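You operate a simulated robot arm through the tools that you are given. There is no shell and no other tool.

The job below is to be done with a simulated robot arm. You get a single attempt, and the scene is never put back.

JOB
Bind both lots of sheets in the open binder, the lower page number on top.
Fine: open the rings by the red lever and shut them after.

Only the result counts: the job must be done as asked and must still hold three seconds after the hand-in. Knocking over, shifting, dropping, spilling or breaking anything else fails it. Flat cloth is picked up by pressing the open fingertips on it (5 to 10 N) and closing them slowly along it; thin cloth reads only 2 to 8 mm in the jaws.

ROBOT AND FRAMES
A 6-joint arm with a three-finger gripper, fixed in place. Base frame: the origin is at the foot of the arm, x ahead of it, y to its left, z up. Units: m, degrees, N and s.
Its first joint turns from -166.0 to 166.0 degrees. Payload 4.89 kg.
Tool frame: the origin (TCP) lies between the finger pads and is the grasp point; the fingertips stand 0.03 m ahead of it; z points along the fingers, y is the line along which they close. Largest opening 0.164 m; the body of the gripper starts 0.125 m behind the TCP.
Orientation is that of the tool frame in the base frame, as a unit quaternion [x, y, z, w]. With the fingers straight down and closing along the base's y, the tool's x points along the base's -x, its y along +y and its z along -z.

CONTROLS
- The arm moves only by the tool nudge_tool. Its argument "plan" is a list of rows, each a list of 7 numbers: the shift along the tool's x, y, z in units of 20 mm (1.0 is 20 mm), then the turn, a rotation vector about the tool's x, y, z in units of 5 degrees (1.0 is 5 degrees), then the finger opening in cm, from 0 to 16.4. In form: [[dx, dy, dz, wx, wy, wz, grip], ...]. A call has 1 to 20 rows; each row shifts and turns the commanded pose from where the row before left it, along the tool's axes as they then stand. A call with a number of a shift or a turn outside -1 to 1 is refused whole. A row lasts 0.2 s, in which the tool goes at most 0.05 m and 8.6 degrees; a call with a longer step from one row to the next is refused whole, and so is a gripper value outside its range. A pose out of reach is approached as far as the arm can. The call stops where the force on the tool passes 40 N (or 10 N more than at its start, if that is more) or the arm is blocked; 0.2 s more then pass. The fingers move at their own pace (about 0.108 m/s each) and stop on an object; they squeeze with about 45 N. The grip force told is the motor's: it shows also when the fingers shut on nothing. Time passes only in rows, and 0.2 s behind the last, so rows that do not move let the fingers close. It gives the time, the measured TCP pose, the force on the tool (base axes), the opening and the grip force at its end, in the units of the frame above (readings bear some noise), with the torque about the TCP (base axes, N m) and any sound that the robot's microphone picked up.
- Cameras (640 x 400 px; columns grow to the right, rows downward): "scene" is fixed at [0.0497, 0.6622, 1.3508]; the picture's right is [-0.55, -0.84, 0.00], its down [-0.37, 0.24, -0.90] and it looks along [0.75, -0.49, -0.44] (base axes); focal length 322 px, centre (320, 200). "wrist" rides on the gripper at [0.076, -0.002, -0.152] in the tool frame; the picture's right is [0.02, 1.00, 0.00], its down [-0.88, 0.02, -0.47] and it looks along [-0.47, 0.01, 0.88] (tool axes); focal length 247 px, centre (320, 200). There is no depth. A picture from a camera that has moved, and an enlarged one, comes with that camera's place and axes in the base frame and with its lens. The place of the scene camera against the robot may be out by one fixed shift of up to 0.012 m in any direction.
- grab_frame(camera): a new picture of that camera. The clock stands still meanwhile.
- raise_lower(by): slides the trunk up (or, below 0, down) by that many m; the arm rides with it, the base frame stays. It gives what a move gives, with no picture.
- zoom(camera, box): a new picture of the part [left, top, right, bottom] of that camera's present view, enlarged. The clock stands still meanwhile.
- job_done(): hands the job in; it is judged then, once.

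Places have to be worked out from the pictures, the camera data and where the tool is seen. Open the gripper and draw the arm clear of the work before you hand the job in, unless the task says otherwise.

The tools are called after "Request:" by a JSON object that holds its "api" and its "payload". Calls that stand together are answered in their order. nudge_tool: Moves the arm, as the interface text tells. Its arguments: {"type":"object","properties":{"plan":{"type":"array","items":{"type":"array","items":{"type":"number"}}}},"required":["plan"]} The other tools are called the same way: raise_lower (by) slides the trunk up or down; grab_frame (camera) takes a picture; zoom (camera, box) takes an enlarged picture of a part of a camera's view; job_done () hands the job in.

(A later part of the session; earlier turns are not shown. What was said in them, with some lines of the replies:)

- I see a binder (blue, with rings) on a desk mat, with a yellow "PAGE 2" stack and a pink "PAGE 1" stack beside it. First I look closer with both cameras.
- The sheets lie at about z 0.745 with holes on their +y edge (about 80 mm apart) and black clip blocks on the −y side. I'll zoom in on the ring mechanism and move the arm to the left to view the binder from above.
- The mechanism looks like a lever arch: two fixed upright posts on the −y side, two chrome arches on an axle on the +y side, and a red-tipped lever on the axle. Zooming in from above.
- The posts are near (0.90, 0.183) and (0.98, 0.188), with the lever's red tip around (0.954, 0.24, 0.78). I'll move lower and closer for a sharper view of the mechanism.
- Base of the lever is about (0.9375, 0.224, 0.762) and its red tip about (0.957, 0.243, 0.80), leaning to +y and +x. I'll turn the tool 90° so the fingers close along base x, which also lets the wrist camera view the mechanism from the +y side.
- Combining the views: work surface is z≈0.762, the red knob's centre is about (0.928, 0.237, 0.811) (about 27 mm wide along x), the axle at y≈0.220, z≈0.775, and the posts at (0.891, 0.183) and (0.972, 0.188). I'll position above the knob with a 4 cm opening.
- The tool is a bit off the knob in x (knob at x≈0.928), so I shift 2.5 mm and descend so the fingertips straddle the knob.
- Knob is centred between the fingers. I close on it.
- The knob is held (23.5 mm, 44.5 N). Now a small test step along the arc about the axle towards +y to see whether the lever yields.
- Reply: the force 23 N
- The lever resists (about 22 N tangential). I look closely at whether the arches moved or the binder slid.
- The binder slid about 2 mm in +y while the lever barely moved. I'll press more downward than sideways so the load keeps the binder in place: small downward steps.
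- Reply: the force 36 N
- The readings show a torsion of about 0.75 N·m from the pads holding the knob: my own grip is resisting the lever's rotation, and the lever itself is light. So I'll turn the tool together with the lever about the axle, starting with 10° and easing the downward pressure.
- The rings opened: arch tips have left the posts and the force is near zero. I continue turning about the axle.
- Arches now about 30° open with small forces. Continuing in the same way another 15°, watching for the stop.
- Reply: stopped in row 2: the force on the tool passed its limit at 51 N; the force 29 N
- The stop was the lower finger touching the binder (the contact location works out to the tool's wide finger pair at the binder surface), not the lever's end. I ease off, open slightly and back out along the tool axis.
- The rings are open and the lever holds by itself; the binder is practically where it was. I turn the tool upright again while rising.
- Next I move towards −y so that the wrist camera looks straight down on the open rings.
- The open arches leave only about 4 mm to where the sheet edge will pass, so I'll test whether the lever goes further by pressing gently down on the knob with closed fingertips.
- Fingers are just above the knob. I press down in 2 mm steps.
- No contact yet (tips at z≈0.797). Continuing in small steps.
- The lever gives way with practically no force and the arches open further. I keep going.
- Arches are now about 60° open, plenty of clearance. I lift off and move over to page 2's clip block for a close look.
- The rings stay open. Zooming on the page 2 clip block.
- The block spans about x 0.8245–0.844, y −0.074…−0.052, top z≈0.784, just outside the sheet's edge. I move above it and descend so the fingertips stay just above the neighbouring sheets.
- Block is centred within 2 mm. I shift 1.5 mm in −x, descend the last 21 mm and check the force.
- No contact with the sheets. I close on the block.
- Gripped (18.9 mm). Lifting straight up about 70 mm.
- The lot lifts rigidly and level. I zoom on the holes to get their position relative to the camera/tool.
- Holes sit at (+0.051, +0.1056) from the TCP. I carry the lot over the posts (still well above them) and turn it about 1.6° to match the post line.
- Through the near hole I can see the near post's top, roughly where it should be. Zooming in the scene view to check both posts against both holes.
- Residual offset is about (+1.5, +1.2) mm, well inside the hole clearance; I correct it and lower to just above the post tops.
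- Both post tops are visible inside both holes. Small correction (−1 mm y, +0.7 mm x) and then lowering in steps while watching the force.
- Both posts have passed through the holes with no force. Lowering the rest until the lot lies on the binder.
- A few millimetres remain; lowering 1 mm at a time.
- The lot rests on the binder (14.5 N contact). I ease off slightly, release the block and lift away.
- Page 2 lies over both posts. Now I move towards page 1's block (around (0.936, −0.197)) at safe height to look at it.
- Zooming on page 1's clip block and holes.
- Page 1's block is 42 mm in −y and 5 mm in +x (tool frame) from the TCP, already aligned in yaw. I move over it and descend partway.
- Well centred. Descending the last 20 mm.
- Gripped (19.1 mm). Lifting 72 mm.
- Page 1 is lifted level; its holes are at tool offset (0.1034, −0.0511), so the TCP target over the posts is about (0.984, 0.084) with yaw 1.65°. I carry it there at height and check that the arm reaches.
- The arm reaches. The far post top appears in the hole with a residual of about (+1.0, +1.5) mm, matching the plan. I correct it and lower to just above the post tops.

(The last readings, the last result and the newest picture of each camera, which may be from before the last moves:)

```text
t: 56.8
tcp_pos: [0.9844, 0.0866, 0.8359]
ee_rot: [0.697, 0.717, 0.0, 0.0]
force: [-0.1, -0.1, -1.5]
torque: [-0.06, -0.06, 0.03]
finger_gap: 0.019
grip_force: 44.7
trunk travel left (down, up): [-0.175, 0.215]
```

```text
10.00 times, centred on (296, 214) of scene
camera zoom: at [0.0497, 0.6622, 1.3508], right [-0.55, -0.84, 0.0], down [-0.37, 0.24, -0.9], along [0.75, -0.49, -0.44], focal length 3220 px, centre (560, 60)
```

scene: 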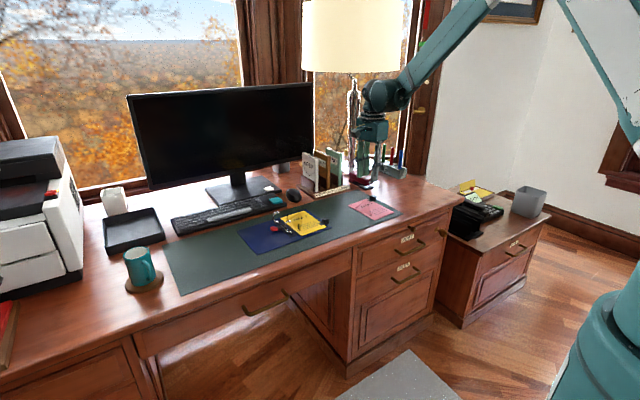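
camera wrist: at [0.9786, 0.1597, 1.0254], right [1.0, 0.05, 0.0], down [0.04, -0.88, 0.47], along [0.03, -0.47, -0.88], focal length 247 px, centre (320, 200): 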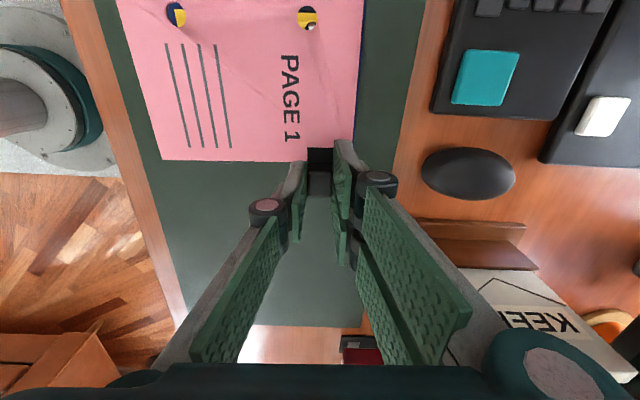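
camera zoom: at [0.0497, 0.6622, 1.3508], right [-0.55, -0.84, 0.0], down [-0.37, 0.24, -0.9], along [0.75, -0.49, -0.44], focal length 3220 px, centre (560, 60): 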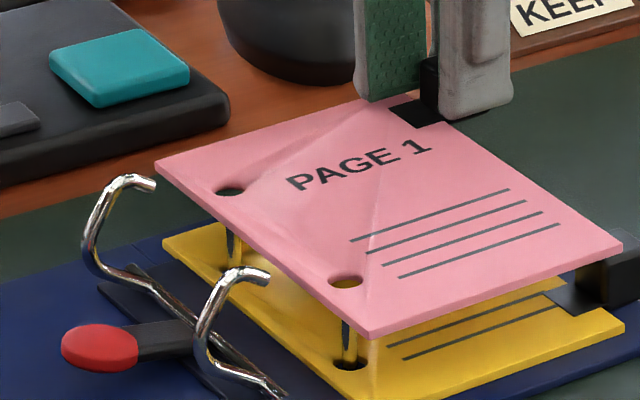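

Both posts sit inside both holes (offset under 1.2 mm). I correct x by −0.9 mm, keep y (clearance to page 2's block), and lower in steps.

Request:
{"api": "nudge_tool", "payload": {"plan": [[0, -0.045, 0.1, 0, 0, 0, 1], [0, 0, 0.2, 0, 0, 0, 1], [0, 0, 0.2, 0, 0, 0, 1], [0, 0, 0.2, 0, 0, 0, 1], [0, 0, 0.1, 0, 0, 0, 1]]}}

Request:
{"api": "zoom", "payload": {"camera": "wrist", "box": [130, 0, 360, 60]}}

Request:
{"api": "zoom", "payload": {"camera": "scene", "box": [280, 199, 330, 239]}}

```text
t: 58.0
tcp_pos: [0.9825, 0.0852, 0.8201]
ee_rot: [0.697, 0.717, 0.001, 0.0]
force: [-0.5, -0.1, -0.4]
torque: [-0.02, -0.06, 0.03]
finger_gap: 0.019
grip_force: 45.4
trunk travel left (down, up): [-0.175, 0.215]
```

```text
2.78 times, centred on (245, 30) of wrist
camera zoom: at [0.9798, 0.1612, 0.9744], right [1.0, 0.05, 0.0], down [0.04, -0.88, 0.47], along [0.03, -0.47, -0.88], focal length 687 px, centre (529, 673)
```

zoom: 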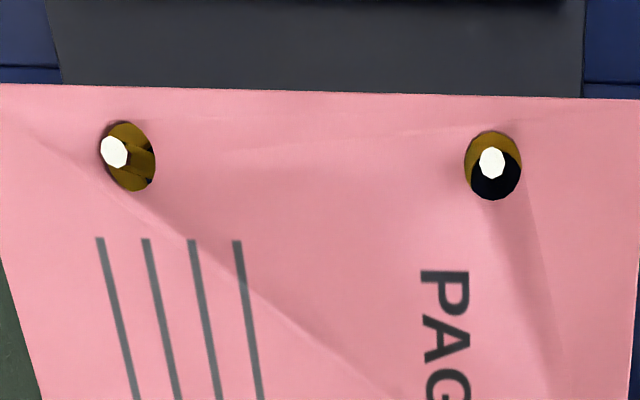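

```text
10.00 times, centred on (305, 219) of scene
camera zoom: at [0.0497, 0.6622, 1.3508], right [-0.55, -0.84, 0.0], down [-0.37, 0.24, -0.9], along [0.75, -0.49, -0.44], focal length 3220 px, centre (470, 10)
```

zoom: 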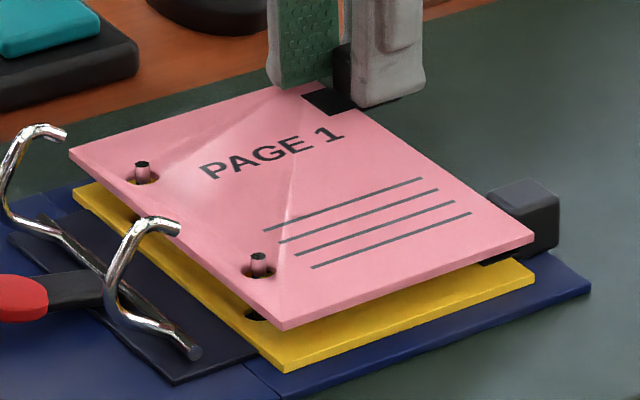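

Posts are through both holes and page 1 clears page 2's block. Lowering the remaining ~12 mm.

Request:
{"api": "nudge_tool", "payload": {"plan": [[0, 0, 0.15, 0, 0, 0, 1], [0, 0, 0.15, 0, 0, 0, 1], [0, 0, 0.1, 0, 0, 0, 1], [0, 0, 0.05, 0, 0, 0, 1]]}}

Request:
{"api": "zoom", "payload": {"camera": "scene", "box": [280, 199, 330, 239]}}

```text
t: 59.0
tcp_pos: [0.9827, 0.0853, 0.8124]
ee_rot: [0.696, 0.718, 0.001, 0.0]
force: [0.3, -0.1, -0.5]
torque: [-0.03, -0.05, -0.02]
finger_gap: 0.019
grip_force: 45.1
trunk travel left (down, up): [-0.175, 0.215]
```

```text
10.00 times, centred on (305, 219) of scene
camera zoom: at [0.0497, 0.6622, 1.3508], right [-0.55, -0.84, 0.0], down [-0.37, 0.24, -0.9], along [0.75, -0.49, -0.44], focal length 3220 px, centre (470, 10)
```

zoom: 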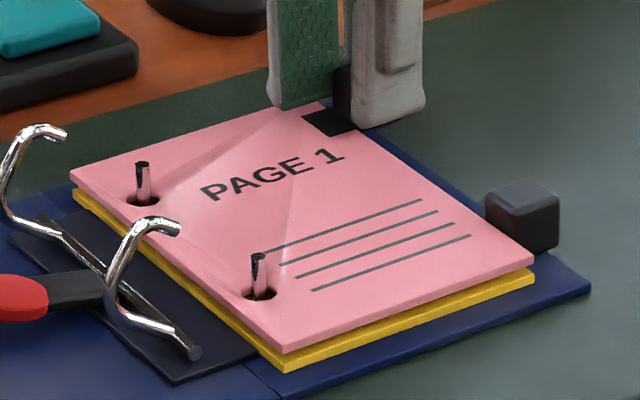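

Request:
{"api": "nudge_tool", "payload": {"plan": [[0, 0, 0.05, 0, 0, 0, 1], [0, 0, 0.05, 0, 0, 0, 1], [0, 0, 0.05, 0, 0, 0, 1], [0, 0, 0.05, 0, 0, 0, 1]]}}

Request:
{"api": "zoom", "payload": {"camera": "scene", "box": [280, 199, 330, 239]}}

```text
t: 60.0
tcp_pos: [0.9825, 0.085, 0.8081]
ee_rot: [0.697, 0.718, 0.0, -0.001]
force: [0.6, -0.8, 2.0]
torque: [0.16, 0.2, -0.06]
finger_gap: 0.019
grip_force: 45.6
trunk travel left (down, up): [-0.175, 0.215]
```

```text
10.00 times, centred on (305, 219) of scene
camera zoom: at [0.0497, 0.6622, 1.3508], right [-0.55, -0.84, 0.0], down [-0.37, 0.24, -0.9], along [0.75, -0.49, -0.44], focal length 3220 px, centre (470, 10)
```

zoom: 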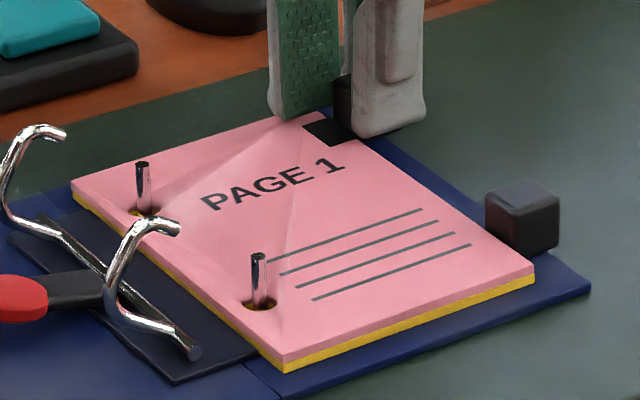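

Contact begins (2 N). One last half-millimetre, then I release the block and lift clear.

Request:
{"api": "nudge_tool", "payload": {"plan": [[0, 0, 0.03, 0, 0, 0, 1], [0, 0, 0, 0, 0, 0, 2.2], [0, 0, 0, 0, 0, 0, 3.2], [0, 0, 0, 0, 0, 0, 4.5], [0, 0, 0, 0, 0, 0, 4.5]]}}

Request:
{"api": "nudge_tool", "payload": {"plan": [[0, 0, -0.3, 0, 0, 0, 4.5], [0, 0, -0.7, 0, 0, 0, 4.5], [0, 0, -1, 0, 0, 0, 4.5], [0, 0, -1, 0, 0, 0, 4.5], [0, 0, -1, 0, 0, 0, 4.5], [0, 0, -1, 0, 0, 0, 4.5]]}}

Request:
{"api": "zoom", "payload": {"camera": "scene", "box": [250, 180, 340, 250]}}

```text
t: 61.2
tcp_pos: [0.9836, 0.0853, 0.8076]
ee_rot: [0.696, 0.718, 0.001, 0.0]
force: [0.0, -0.4, 0.1]
torque: [0.02, 0.0, -0.01]
finger_gap: 0.0448
grip_force: 0.1
trunk travel left (down, up): [-0.175, 0.215]
```

```text
t: 62.6
tcp_pos: [0.983, 0.085, 0.9069]
ee_rot: [0.696, 0.718, 0.0, 0.0]
force: [0.6, 0.4, -0.4]
torque: [-0.02, 0.12, 0.01]
finger_gap: 0.0448
grip_force: 0.1
trunk travel left (down, up): [-0.175, 0.215]
```

```text
5.71 times, centred on (295, 215) of scene
camera zoom: at [0.0497, 0.6622, 1.3508], right [-0.55, -0.84, 0.0], down [-0.37, 0.24, -0.9], along [0.75, -0.49, -0.44], focal length 1840 px, centre (463, 114)
```

zoom: 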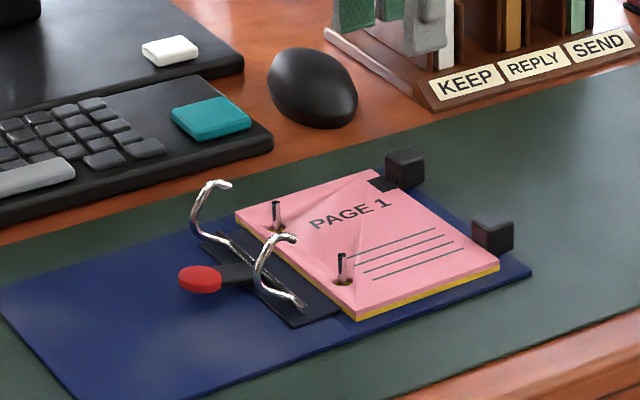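

Both lots are on the posts, page 1 on top. Now I go above the red lever to close the rings, keeping the tool's yaw along the axle.

Request:
{"api": "nudge_tool", "payload": {"plan": [[0.92, -0.249, 0, 0, 0, 0, 3.8], [0.92, -0.249, 0, 0, 0, 0, 3.8], [0.92, -0.249, 0, 0, 0, 0, 3.8], [0.92, -0.249, 0, 0, 0, 0, 3.8], [0.92, -0.249, 0, 0, 0, 0, 3.8], [0.92, -0.249, 0, 0, 0, 0, 3.8], [0.92, -0.249, 0, 0, 0, 0, 3.8], [0.92, -0.249, 0, 0, 0, 0, 3.8], [0.92, -0.249, 0, 0, 0, 0, 3.8], [0.92, -0.249, 0, 0, 0, 0, 3.8]]}}

Request:
{"api": "grab_frame", "payload": {"camera": "wrist"}}

Request:
{"api": "zoom", "payload": {"camera": "wrist", "box": [240, 100, 400, 220]}}

```text
t: 64.8
tcp_pos: [0.9276, 0.2668, 0.9069]
ee_rot: [0.697, 0.718, 0.001, 0.0]
force: [-1.0, -0.5, 0.2]
torque: [0.08, 0.05, -0.03]
finger_gap: 0.038
grip_force: 0.1
trunk travel left (down, up): [-0.175, 0.215]
```

```text
taken
camera wrist: at [0.9251, 0.3432, 1.0599], right [1.0, 0.05, 0.0], down [0.04, -0.88, 0.47], along [0.02, -0.47, -0.88], focal length 247 px, centre (320, 200)
```

wrist: 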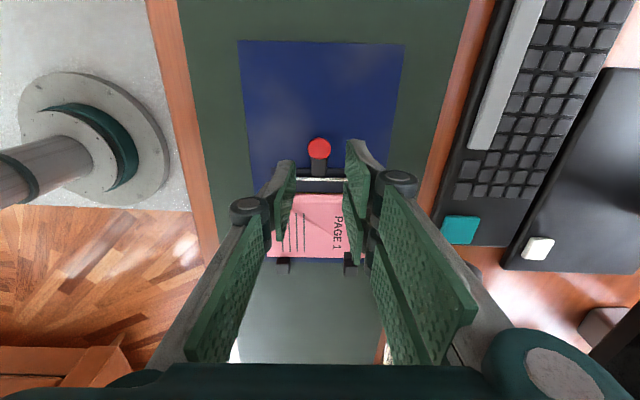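

```text
3.33 times, centred on (320, 160) of wrist
camera zoom: at [0.9251, 0.3432, 1.0599], right [1.0, 0.05, 0.0], down [0.04, -0.88, 0.47], along [0.02, -0.47, -0.88], focal length 823 px, centre (320, 333)
```

zoom: 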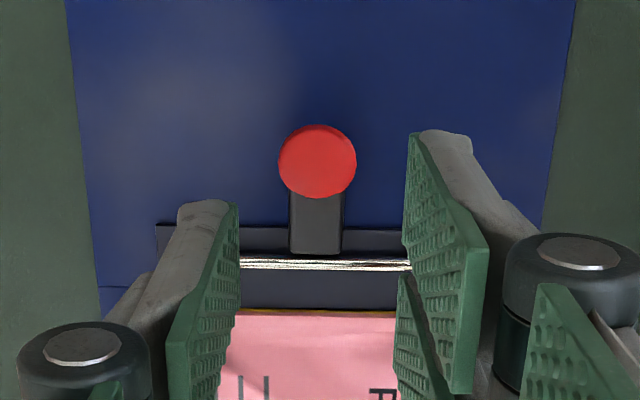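

Knob's disc centre is about 5 mm toward −y of the TCP and 1.4 mm toward −x. I adjust a little and descend around it.

Request:
{"api": "nudge_tool", "payload": {"plan": [[-0.08, -0.07, 0.5, 0, 0, 0, 3.8], [0, 0, 0.9, 0, 0, 0, 3.8], [0, 0, 0.9, 0, 0, 0, 3.8], [0, 0, 0.9, 0, 0, 0, 3.8], [0, 0, 0.9, 0, 0, 0, 3.8]]}}

Request:
{"api": "zoom", "payload": {"camera": "wrist", "box": [240, 120, 400, 240]}}

Request:
{"api": "zoom", "payload": {"camera": "scene", "box": [250, 190, 310, 240]}}

```text
t: 66.0
tcp_pos: [0.928, 0.2644, 0.8246]
ee_rot: [0.696, 0.718, 0.001, 0.0]
force: [-0.6, 0.0, 1.4]
torque: [0.02, -0.02, -0.02]
finger_gap: 0.0381
grip_force: 0.0
trunk travel left (down, up): [-0.175, 0.215]
```

```text
3.33 times, centred on (320, 180) of wrist
camera zoom: at [0.9244, 0.3416, 0.9785], right [1.0, 0.05, 0.0], down [0.04, -0.88, 0.47], along [0.03, -0.47, -0.88], focal length 823 px, centre (320, 267)
```

zoom: 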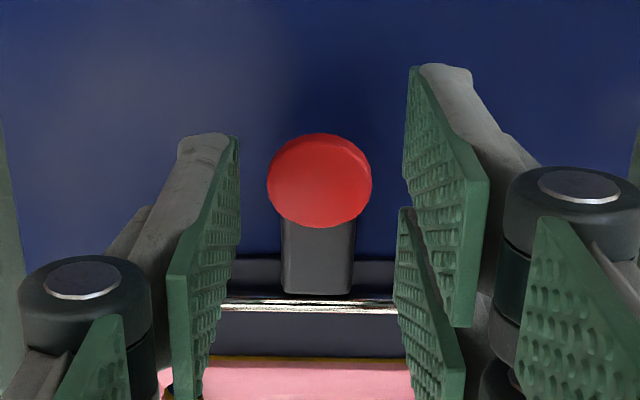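

```text
8.00 times, centred on (280, 215) of scene
camera zoom: at [0.0497, 0.6622, 1.3508], right [-0.55, -0.84, 0.0], down [-0.37, 0.24, -0.9], along [0.75, -0.49, -0.44], focal length 2576 px, centre (640, 80)
```

zoom: 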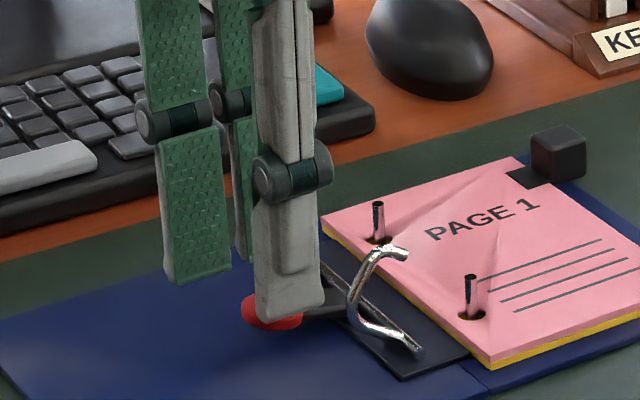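

Centred. Descending until the tips are just above the binder surface, then closing on the knob.

Request:
{"api": "nudge_tool", "payload": {"plan": [[0, 0, 0.5, 0, 0, 0, 3.8], [0, 0, 0.4, 0, 0, 0, 3.8], [0, 0, 0.2, 0, 0, 0, 3.8]]}}

Request:
{"api": "zoom", "payload": {"camera": "scene", "box": [250, 190, 310, 240]}}

```text
t: 66.8
tcp_pos: [0.9273, 0.266, 0.8024]
ee_rot: [0.697, 0.717, 0.001, 0.0]
force: [-1.5, 1.5, 1.1]
torque: [-0.03, -0.08, 0.05]
finger_gap: 0.0372
grip_force: 0.2
trunk travel left (down, up): [-0.175, 0.215]
```

```text
8.00 times, centred on (280, 215) of scene
camera zoom: at [0.0497, 0.6622, 1.3508], right [-0.55, -0.84, 0.0], down [-0.37, 0.24, -0.9], along [0.75, -0.49, -0.44], focal length 2576 px, centre (640, 80)
```

zoom: 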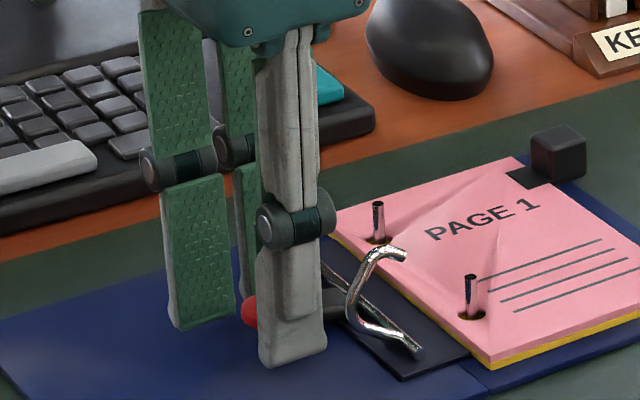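

Fingers straddle the knob. Closing.

Request:
{"api": "nudge_tool", "payload": {"plan": [[0, 0, 0, 0, 0, 0, 3.0], [0, 0, 0, 0, 0, 0, 2.0], [0, 0, 0, 0, 0, 0, 1.0], [0, 0, 0, 0, 0, 0, 1.0]]}}

Request:
{"api": "zoom", "payload": {"camera": "wrist", "box": [240, 120, 400, 240]}}

Request:
{"api": "zoom", "payload": {"camera": "scene", "box": [250, 190, 310, 240]}}

```text
t: 67.8
tcp_pos: [0.9265, 0.2663, 0.8028]
ee_rot: [0.697, 0.718, 0.0, 0.001]
force: [3.1, -1.0, 0.8]
torque: [-0.05, -0.01, 0.3]
finger_gap: 0.0231
grip_force: 45.1
trunk travel left (down, up): [-0.175, 0.215]
```

```text
3.33 times, centred on (320, 180) of wrist
camera zoom: at [0.9233, 0.3419, 0.957], right [1.0, 0.05, 0.0], down [0.04, -0.88, 0.47], along [0.03, -0.47, -0.88], focal length 823 px, centre (320, 267)
```

zoom: 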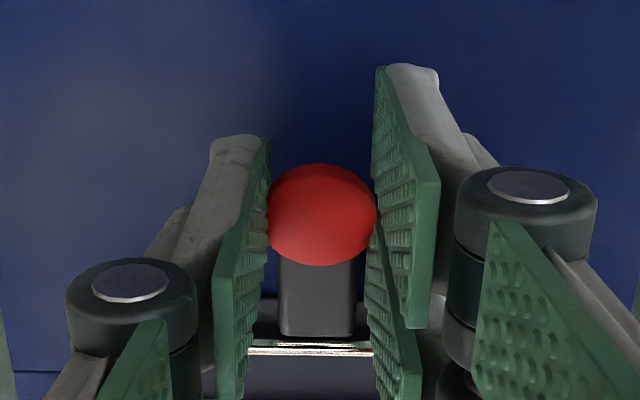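

```text
8.00 times, centred on (280, 215) of scene
camera zoom: at [0.0497, 0.6622, 1.3508], right [-0.55, -0.84, 0.0], down [-0.37, 0.24, -0.9], along [0.75, -0.49, -0.44], focal length 2576 px, centre (640, 80)
```

zoom: 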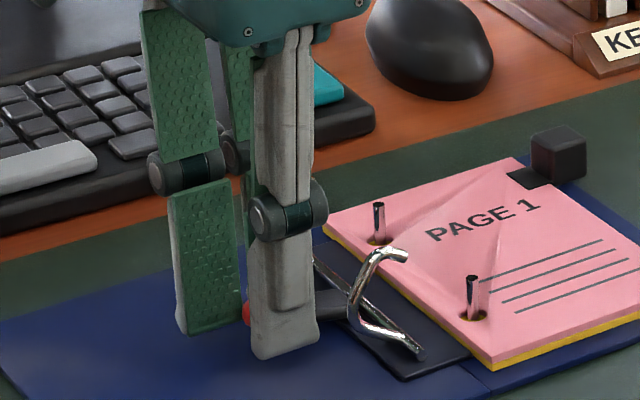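

Gripped (23.1 mm). Now I turn the tool with the lever back about the axle, 5° per row, three rows first.

Request:
{"api": "nudge_tool", "payload": {"plan": [[-0.131, 0, -0.191, 0, 1, 0, 1.0], [-0.131, 0, -0.191, 0, 1, 0, 1.0], [-0.131, 0, -0.191, 0, 1, 0, 1.0]]}}

Request:
{"api": "zoom", "payload": {"camera": "scene", "box": [250, 190, 310, 240]}}

```text
t: 68.6
tcp_pos: [0.9258, 0.2582, 0.8143]
ee_rot: [0.691, 0.711, 0.091, -0.094]
force: [0.3, 1.1, 0.5]
torque: [-0.01, -0.08, -0.02]
finger_gap: 0.0238
grip_force: 45.1
trunk travel left (down, up): [-0.175, 0.215]
```

```text
8.00 times, centred on (280, 215) of scene
camera zoom: at [0.0497, 0.6622, 1.3508], right [-0.55, -0.84, 0.0], down [-0.37, 0.24, -0.9], along [0.75, -0.49, -0.44], focal length 2576 px, centre (640, 80)
```

zoom: 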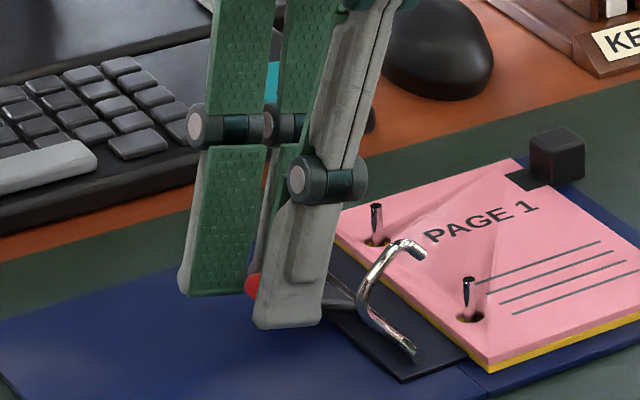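

Lever follows with negligible force. Continuing four more rows.

Request:
{"api": "nudge_tool", "payload": {"plan": [[-0.131, 0, -0.191, 0, 1, 0, 1.0], [-0.131, 0, -0.191, 0, 1, 0, 1.0], [-0.131, 0, -0.191, 0, 1, 0, 1.0], [-0.131, 0, -0.191, 0, 1, 0, 1.0]]}}

Request:
{"api": "zoom", "payload": {"camera": "scene", "box": [250, 190, 310, 240]}}

```text
t: 69.6
tcp_pos: [0.9256, 0.2408, 0.8241]
ee_rot: [0.664, 0.685, 0.21, -0.216]
force: [0.1, 1.4, -0.2]
torque: [-0.02, -0.06, 0.04]
finger_gap: 0.0232
grip_force: 45.0
trunk travel left (down, up): [-0.175, 0.215]
```

```text
8.00 times, centred on (280, 215) of scene
camera zoom: at [0.0497, 0.6622, 1.3508], right [-0.55, -0.84, 0.0], down [-0.37, 0.24, -0.9], along [0.75, -0.49, -0.44], focal length 2576 px, centre (640, 80)
```

zoom: 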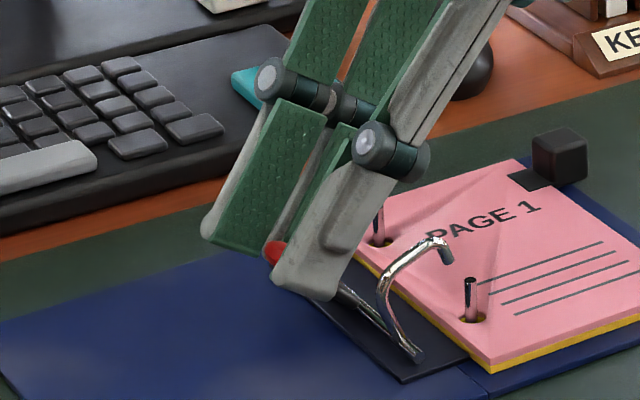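

Forces remain near zero; about 23° remain. Checking the arm's clearance over the desk before going on.

Request:
{"api": "grab_frame", "payload": {"camera": "scene"}}

Request:
{"api": "nudge_tool", "payload": {"plan": [[-0.131, 0, -0.191, 0, 1, 0, 1.0], [-0.131, 0, -0.191, 0, 1, 0, 1.0]]}}

Request:
{"api": "zoom", "payload": {"camera": "scene", "box": [250, 190, 310, 240]}}

```text
taken
```

scene: 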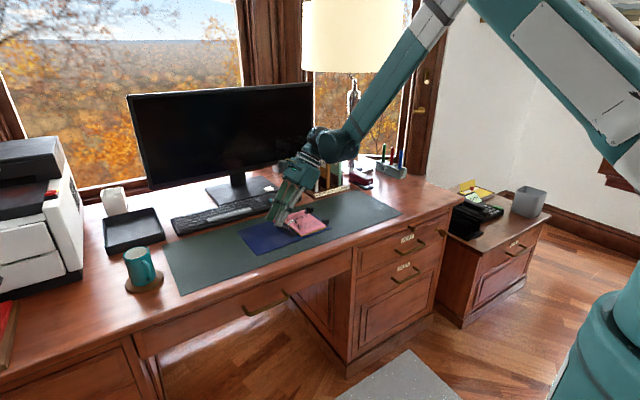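

```text
t: 70.2
tcp_pos: [0.9282, 0.2325, 0.8278]
ee_rot: [0.643, 0.663, 0.266, -0.275]
force: [1.3, 1.1, 0.2]
torque: [0.02, -0.16, 0.03]
finger_gap: 0.0232
grip_force: 44.7
trunk travel left (down, up): [-0.175, 0.215]
```

```text
8.00 times, centred on (280, 215) of scene
camera zoom: at [0.0497, 0.6622, 1.3508], right [-0.55, -0.84, 0.0], down [-0.37, 0.24, -0.9], along [0.75, -0.49, -0.44], focal length 2576 px, centre (640, 80)
```

zoom: 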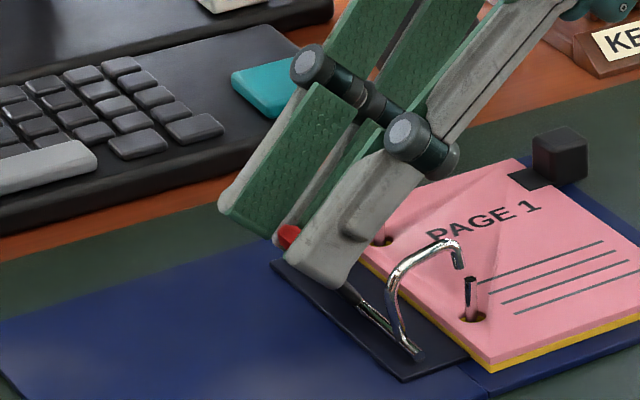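

Nearly closed: about 13° left. Continuing carefully.

Request:
{"api": "nudge_tool", "payload": {"plan": [[-0.131, 0, -0.191, 0, 1, 0, 1.0], [-0.066, 0, -0.096, 0, 0.5, 0, 1.0]]}}

Request:
{"api": "zoom", "payload": {"camera": "scene", "box": [260, 200, 310, 240]}}

```text
t: 70.8
tcp_pos: [0.9286, 0.2267, 0.8282]
ee_rot: [0.625, 0.643, 0.309, -0.317]
force: [-0.4, 0.3, -0.1]
torque: [-0.02, -0.1, 0.04]
finger_gap: 0.0237
grip_force: 44.9
trunk travel left (down, up): [-0.175, 0.215]
```

```text
10.00 times, centred on (285, 220) of scene
camera zoom: at [0.0497, 0.6622, 1.3508], right [-0.55, -0.84, 0.0], down [-0.37, 0.24, -0.9], along [0.75, -0.49, -0.44], focal length 3220 px, centre (670, 0)
```

zoom: 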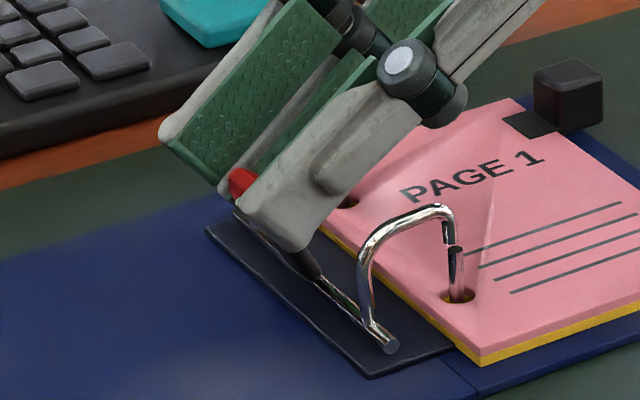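

The arch tips are almost on the posts. Small 2.5° steps now.

Request:
{"api": "nudge_tool", "payload": {"plan": [[-0.066, 0, -0.096, 0, 0.5, 0, 1.0], [-0.04, 0, -0.057, 0, 0.3, 0, 1.0]]}}

Request:
{"api": "zoom", "payload": {"camera": "scene", "box": [260, 200, 310, 240]}}

```text
t: 71.4
tcp_pos: [0.9278, 0.2229, 0.8281]
ee_rot: [0.614, 0.632, 0.33, -0.339]
force: [0.6, -0.2, -0.3]
torque: [-0.02, -0.08, -0.01]
finger_gap: 0.0235
grip_force: 44.9
trunk travel left (down, up): [-0.175, 0.215]
```

```text
10.00 times, centred on (285, 220) of scene
camera zoom: at [0.0497, 0.6622, 1.3508], right [-0.55, -0.84, 0.0], down [-0.37, 0.24, -0.9], along [0.75, -0.49, -0.44], focal length 3220 px, centre (670, 0)
```

zoom: 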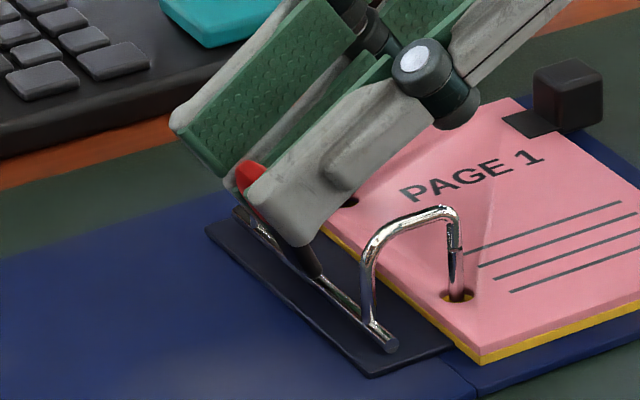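

The arch seems to meet the post. I push slightly further to seat it fully and watch for the stop.

Request:
{"api": "nudge_tool", "payload": {"plan": [[-0.04, 0, -0.057, 0, 0.3, 0, 1.0], [-0.04, 0, -0.057, 0, 0.3, 0, 1.0]]}}

Request:
{"api": "zoom", "payload": {"camera": "scene", "box": [260, 200, 310, 240]}}

```text
t: 72.0
tcp_pos: [0.9287, 0.2198, 0.8282]
ee_rot: [0.605, 0.623, 0.346, -0.355]
force: [3.1, -0.7, 4.5]
torque: [-1.22, -0.25, 0.1]
finger_gap: 0.0234
grip_force: 44.9
trunk travel left (down, up): [-0.175, 0.215]
```

```text
10.00 times, centred on (285, 220) of scene
camera zoom: at [0.0497, 0.6622, 1.3508], right [-0.55, -0.84, 0.0], down [-0.37, 0.24, -0.9], along [0.75, -0.49, -0.44], focal length 3220 px, centre (670, 0)
```

zoom: 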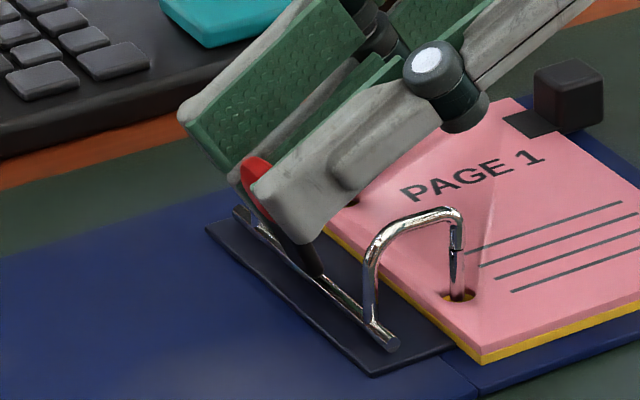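

Torque rises to 1.2 N·m: the closed stop is reached and the arches sit on the posts. I release the knob and look before withdrawing.

Request:
{"api": "nudge_tool", "payload": {"plan": [[0, 0, 0, 0, 0, 0, 2.6], [0, 0, 0, 0, 0, 0, 3.2], [0, 0, 0, 0, 0, 0, 3.2]]}}

Request:
{"api": "zoom", "payload": {"camera": "scene", "box": [260, 200, 310, 240]}}

Request:
{"api": "grab_frame", "payload": {"camera": "wrist"}}

```text
t: 72.8
tcp_pos: [0.9273, 0.2213, 0.8279]
ee_rot: [0.604, 0.623, 0.346, -0.356]
force: [0.3, -0.4, 0.0]
torque: [0.0, 0.01, 0.0]
finger_gap: 0.0319
grip_force: 0.0
trunk travel left (down, up): [-0.175, 0.215]
```

```text
10.00 times, centred on (285, 220) of scene
camera zoom: at [0.0497, 0.6622, 1.3508], right [-0.55, -0.84, 0.0], down [-0.37, 0.24, -0.9], along [0.75, -0.49, -0.44], focal length 3220 px, centre (670, 0)
```

zoom: 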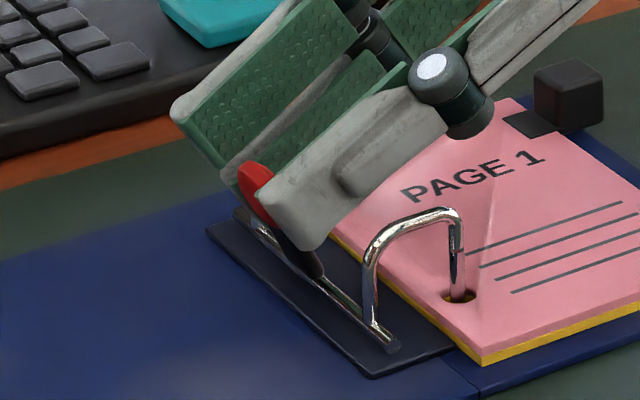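

```text
taken
camera wrist: at [0.9296, 0.1276, 0.9721], right [1.0, 0.04, 0.02], down [0.04, -0.85, -0.52], along [0.0, 0.52, -0.85], focal length 247 px, centre (320, 200)
```

wrist: 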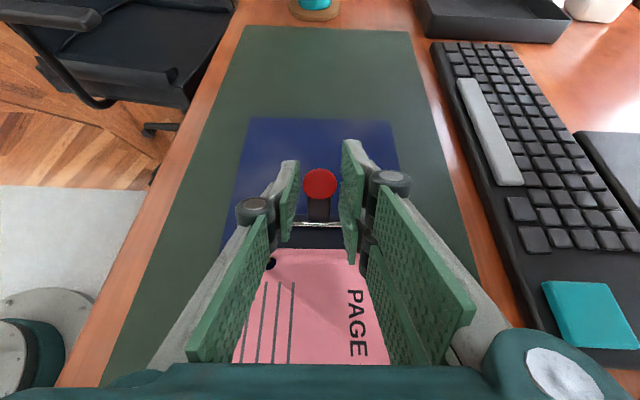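

The lever stays closed. I withdraw along the tool axis, then bring the tool upright while rising.

Request:
{"api": "nudge_tool", "payload": {"plan": [[0, 0, -0.5, 0, 0, 0, 3.2], [0, 0, -1, 0, 0, 0, 3.2], [0, 0, -1, 0, 0, 0, 3.2], [0, 0, -1, 0, 0, 0, 3.2], [0, 0, -1, 0, 0, 0, 3.2]]}}

Request:
{"api": "zoom", "payload": {"camera": "scene", "box": [260, 195, 320, 240]}}

```text
t: 74.0
tcp_pos: [0.9293, 0.1441, 0.874]
ee_rot: [0.604, 0.624, 0.346, -0.356]
force: [0.2, -0.1, -0.6]
torque: [0.0, 0.02, 0.02]
finger_gap: 0.0317
grip_force: 0.1
trunk travel left (down, up): [-0.175, 0.215]
```

```text
8.89 times, centred on (290, 218) of scene
camera zoom: at [0.0497, 0.6622, 1.3508], right [-0.55, -0.84, 0.0], down [-0.37, 0.24, -0.9], along [0.75, -0.49, -0.44], focal length 2862 px, centre (587, 44)
```

zoom: 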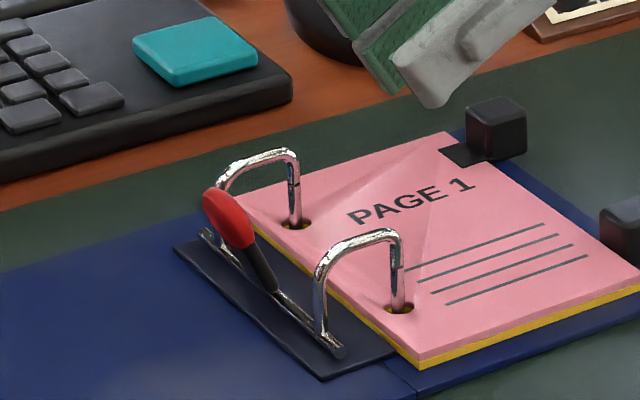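

Rings look closed around both lots. Zooming in on the arch–post junctions to verify.

Request:
{"api": "zoom", "payload": {"camera": "scene", "box": [278, 206, 306, 230]}}

Request:
{"api": "nudge_tool", "payload": {"plan": [[0, 0, -0.6, 0, -1, 0, 4], [0, 0, -0.6, 0, -1, 0, 5], [0, 0, -0.6, 0, -1, 0, 6], [0, 0, -0.6, 0, -1, 0, 8], [0, 0, -0.6, 0, -1, 0, 10], [0, 0, -0.6, 0, -1, 0, 12], [0, 0, -0.5, 0, -1, 0, 14], [0, 0, -0.5, 0, -1, 0, 16.4], [0, 0, -0.3, 0, -1, 0, 16.4], [0, 0, -0.3, 0, -1, 0, 16.4], [0, 0, 0, 0, -1, 0, 16.4], [0, 0, 0, 0, -0.9, 0, 16.4]]}}

Request:
{"api": "grab_frame", "payload": {"camera": "wrist"}}

```text
16.00 times, centred on (292, 218) of scene
camera zoom: at [0.0497, 0.6622, 1.3508], right [-0.55, -0.84, 0.0], down [-0.37, 0.24, -0.9], along [0.75, -0.49, -0.44], focal length 5152 px, centre (768, -88)
```

zoom: 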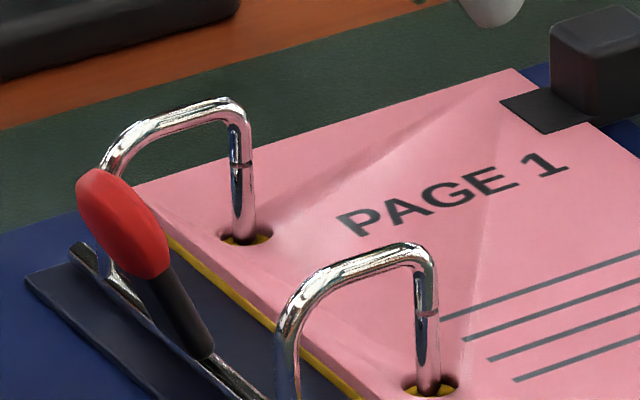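

```text
t: 76.6
tcp_pos: [0.9313, 0.0759, 0.9515]
ee_rot: [0.697, 0.717, 0.0, 0.001]
force: [0.2, -1.4, 0.8]
torque: [0.14, 0.0, 0.0]
finger_gap: 0.1641
grip_force: 0.1
trunk travel left (down, up): [-0.175, 0.215]
```

```text
taken
camera wrist: at [0.9281, 0.1529, 1.1048], right [1.0, 0.05, 0.0], down [0.04, -0.88, 0.47], along [0.03, -0.47, -0.88], focal length 247 px, centre (320, 200)
```

wrist: 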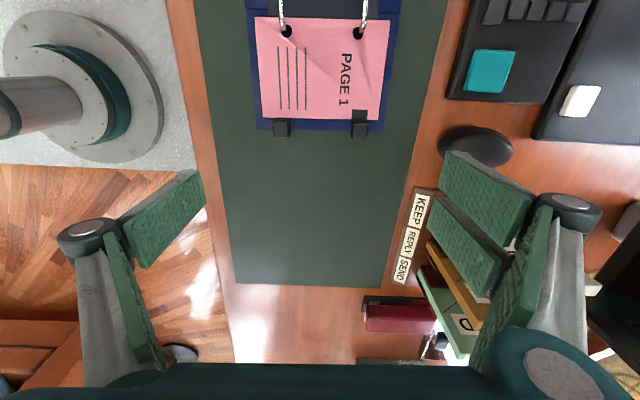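

Arches and posts line up exactly at both rings. I raise the arm and draw it back clear of the work.

Request:
{"api": "nudge_tool", "payload": {"plan": [[0, 0, -1, 0, 0, 0, 16.4], [0, 0, -1, 0, 0, 0, 16.4], [0, 0, -1, 0, 0, 0, 16.4], [0, 0, -1, 0, 0, 0, 16.4], [0, 0, -1, 0, 0, 0, 16.4], [0, -1, -1, 0, 0, 0, 16.4], [0, -1, 0, 0, 0, 0, 16.4], [0, -1, 0, 0, 0, 0, 16.4], [0, -1, 0, 0, 0, 0, 16.4], [0, -1, 0, 0, 0, 0, 16.4], [0, -1, 0, 0, 0, 0, 16.4], [0, -1, 0, 0, 0, 0, 16.4], [0, -1, 0, 0, 0, 0, 16.4], [0, -1, 0, 0, 0, 0, 16.4], [0, -1, 0, 0, 0, 0, 16.4], [0, -1, 0, 0, 0, 0, 16.4]]}}

Request:
{"api": "grab_frame", "payload": {"camera": "scene"}}

Request:
{"api": "zoom", "payload": {"camera": "scene", "box": [220, 170, 400, 280]}}

Request:
{"api": "zoom", "payload": {"camera": "scene", "box": [278, 206, 306, 230]}}

```text
t: 80.0
tcp_pos: [0.7116, 0.0706, 1.0713]
ee_rot: [0.696, 0.718, 0.0, 0.0]
force: [1.4, 0.3, -0.8]
torque: [0.0, 0.19, 0.0]
finger_gap: 0.1641
grip_force: 0.1
trunk travel left (down, up): [-0.175, 0.215]
```

```text
taken
```

scene: 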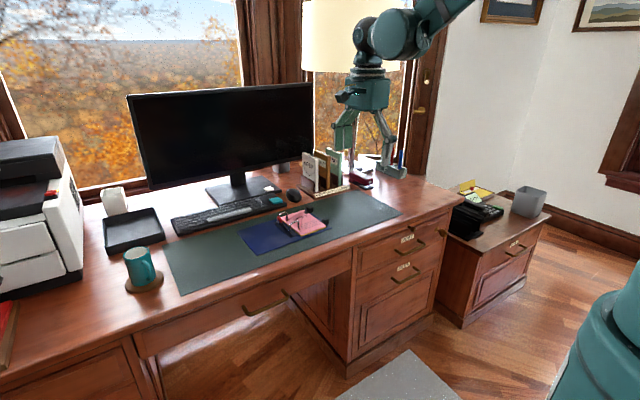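

```text
3.56 times, centred on (310, 225) of scene
camera zoom: at [0.0497, 0.6622, 1.3508], right [-0.55, -0.84, 0.0], down [-0.37, 0.24, -0.9], along [0.75, -0.49, -0.44], focal length 1145 px, centre (356, 111)
```

zoom: 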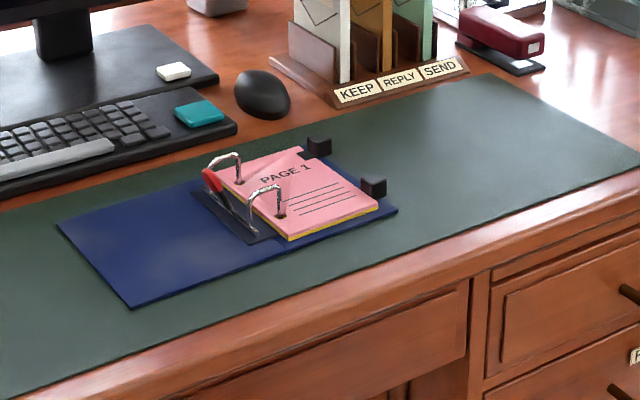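

```text
16.00 times, centred on (292, 218) of scene
camera zoom: at [0.0497, 0.6622, 1.3508], right [-0.55, -0.84, 0.0], down [-0.37, 0.24, -0.9], along [0.75, -0.49, -0.44], focal length 5152 px, centre (768, -88)
```

zoom: 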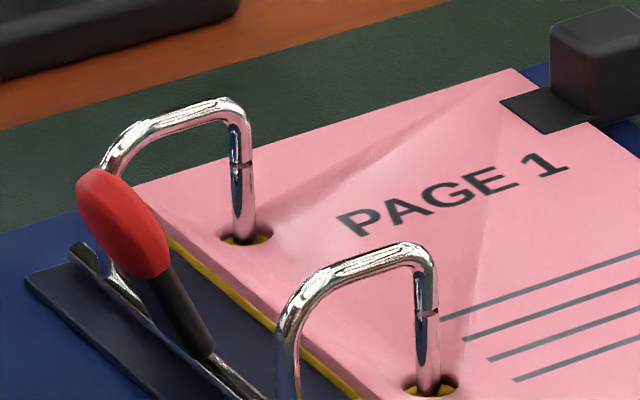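

Both lots are in the binder with page 1 on top of page 2. The rings are shut and stayed shut after I released the lever. Nothing else has moved, and the arm is clear with the gripper open, so I hand the job in.

Request:
{"api": "job_done", "payload": {}}

```text
The job is handed in.
```

Both lots of sheets are in the binder, page 1 on top of page 2, and the job is handed in.

- **Rings:** I opened them with the red lever and closed them again until the lever reached its stop. The last close-up shows both arches meeting their posts, and they stayed shut after I let go.
- **Binder position:** It slid about 2 mm while I was first working the lever. In the pictures taken just after opening it was back within about 1 mm of where it started. I did not measure it again at the end.
- **Everything else:** The pictures show no other object on the desk disturbed. The arm is drawn back with the gripper open.
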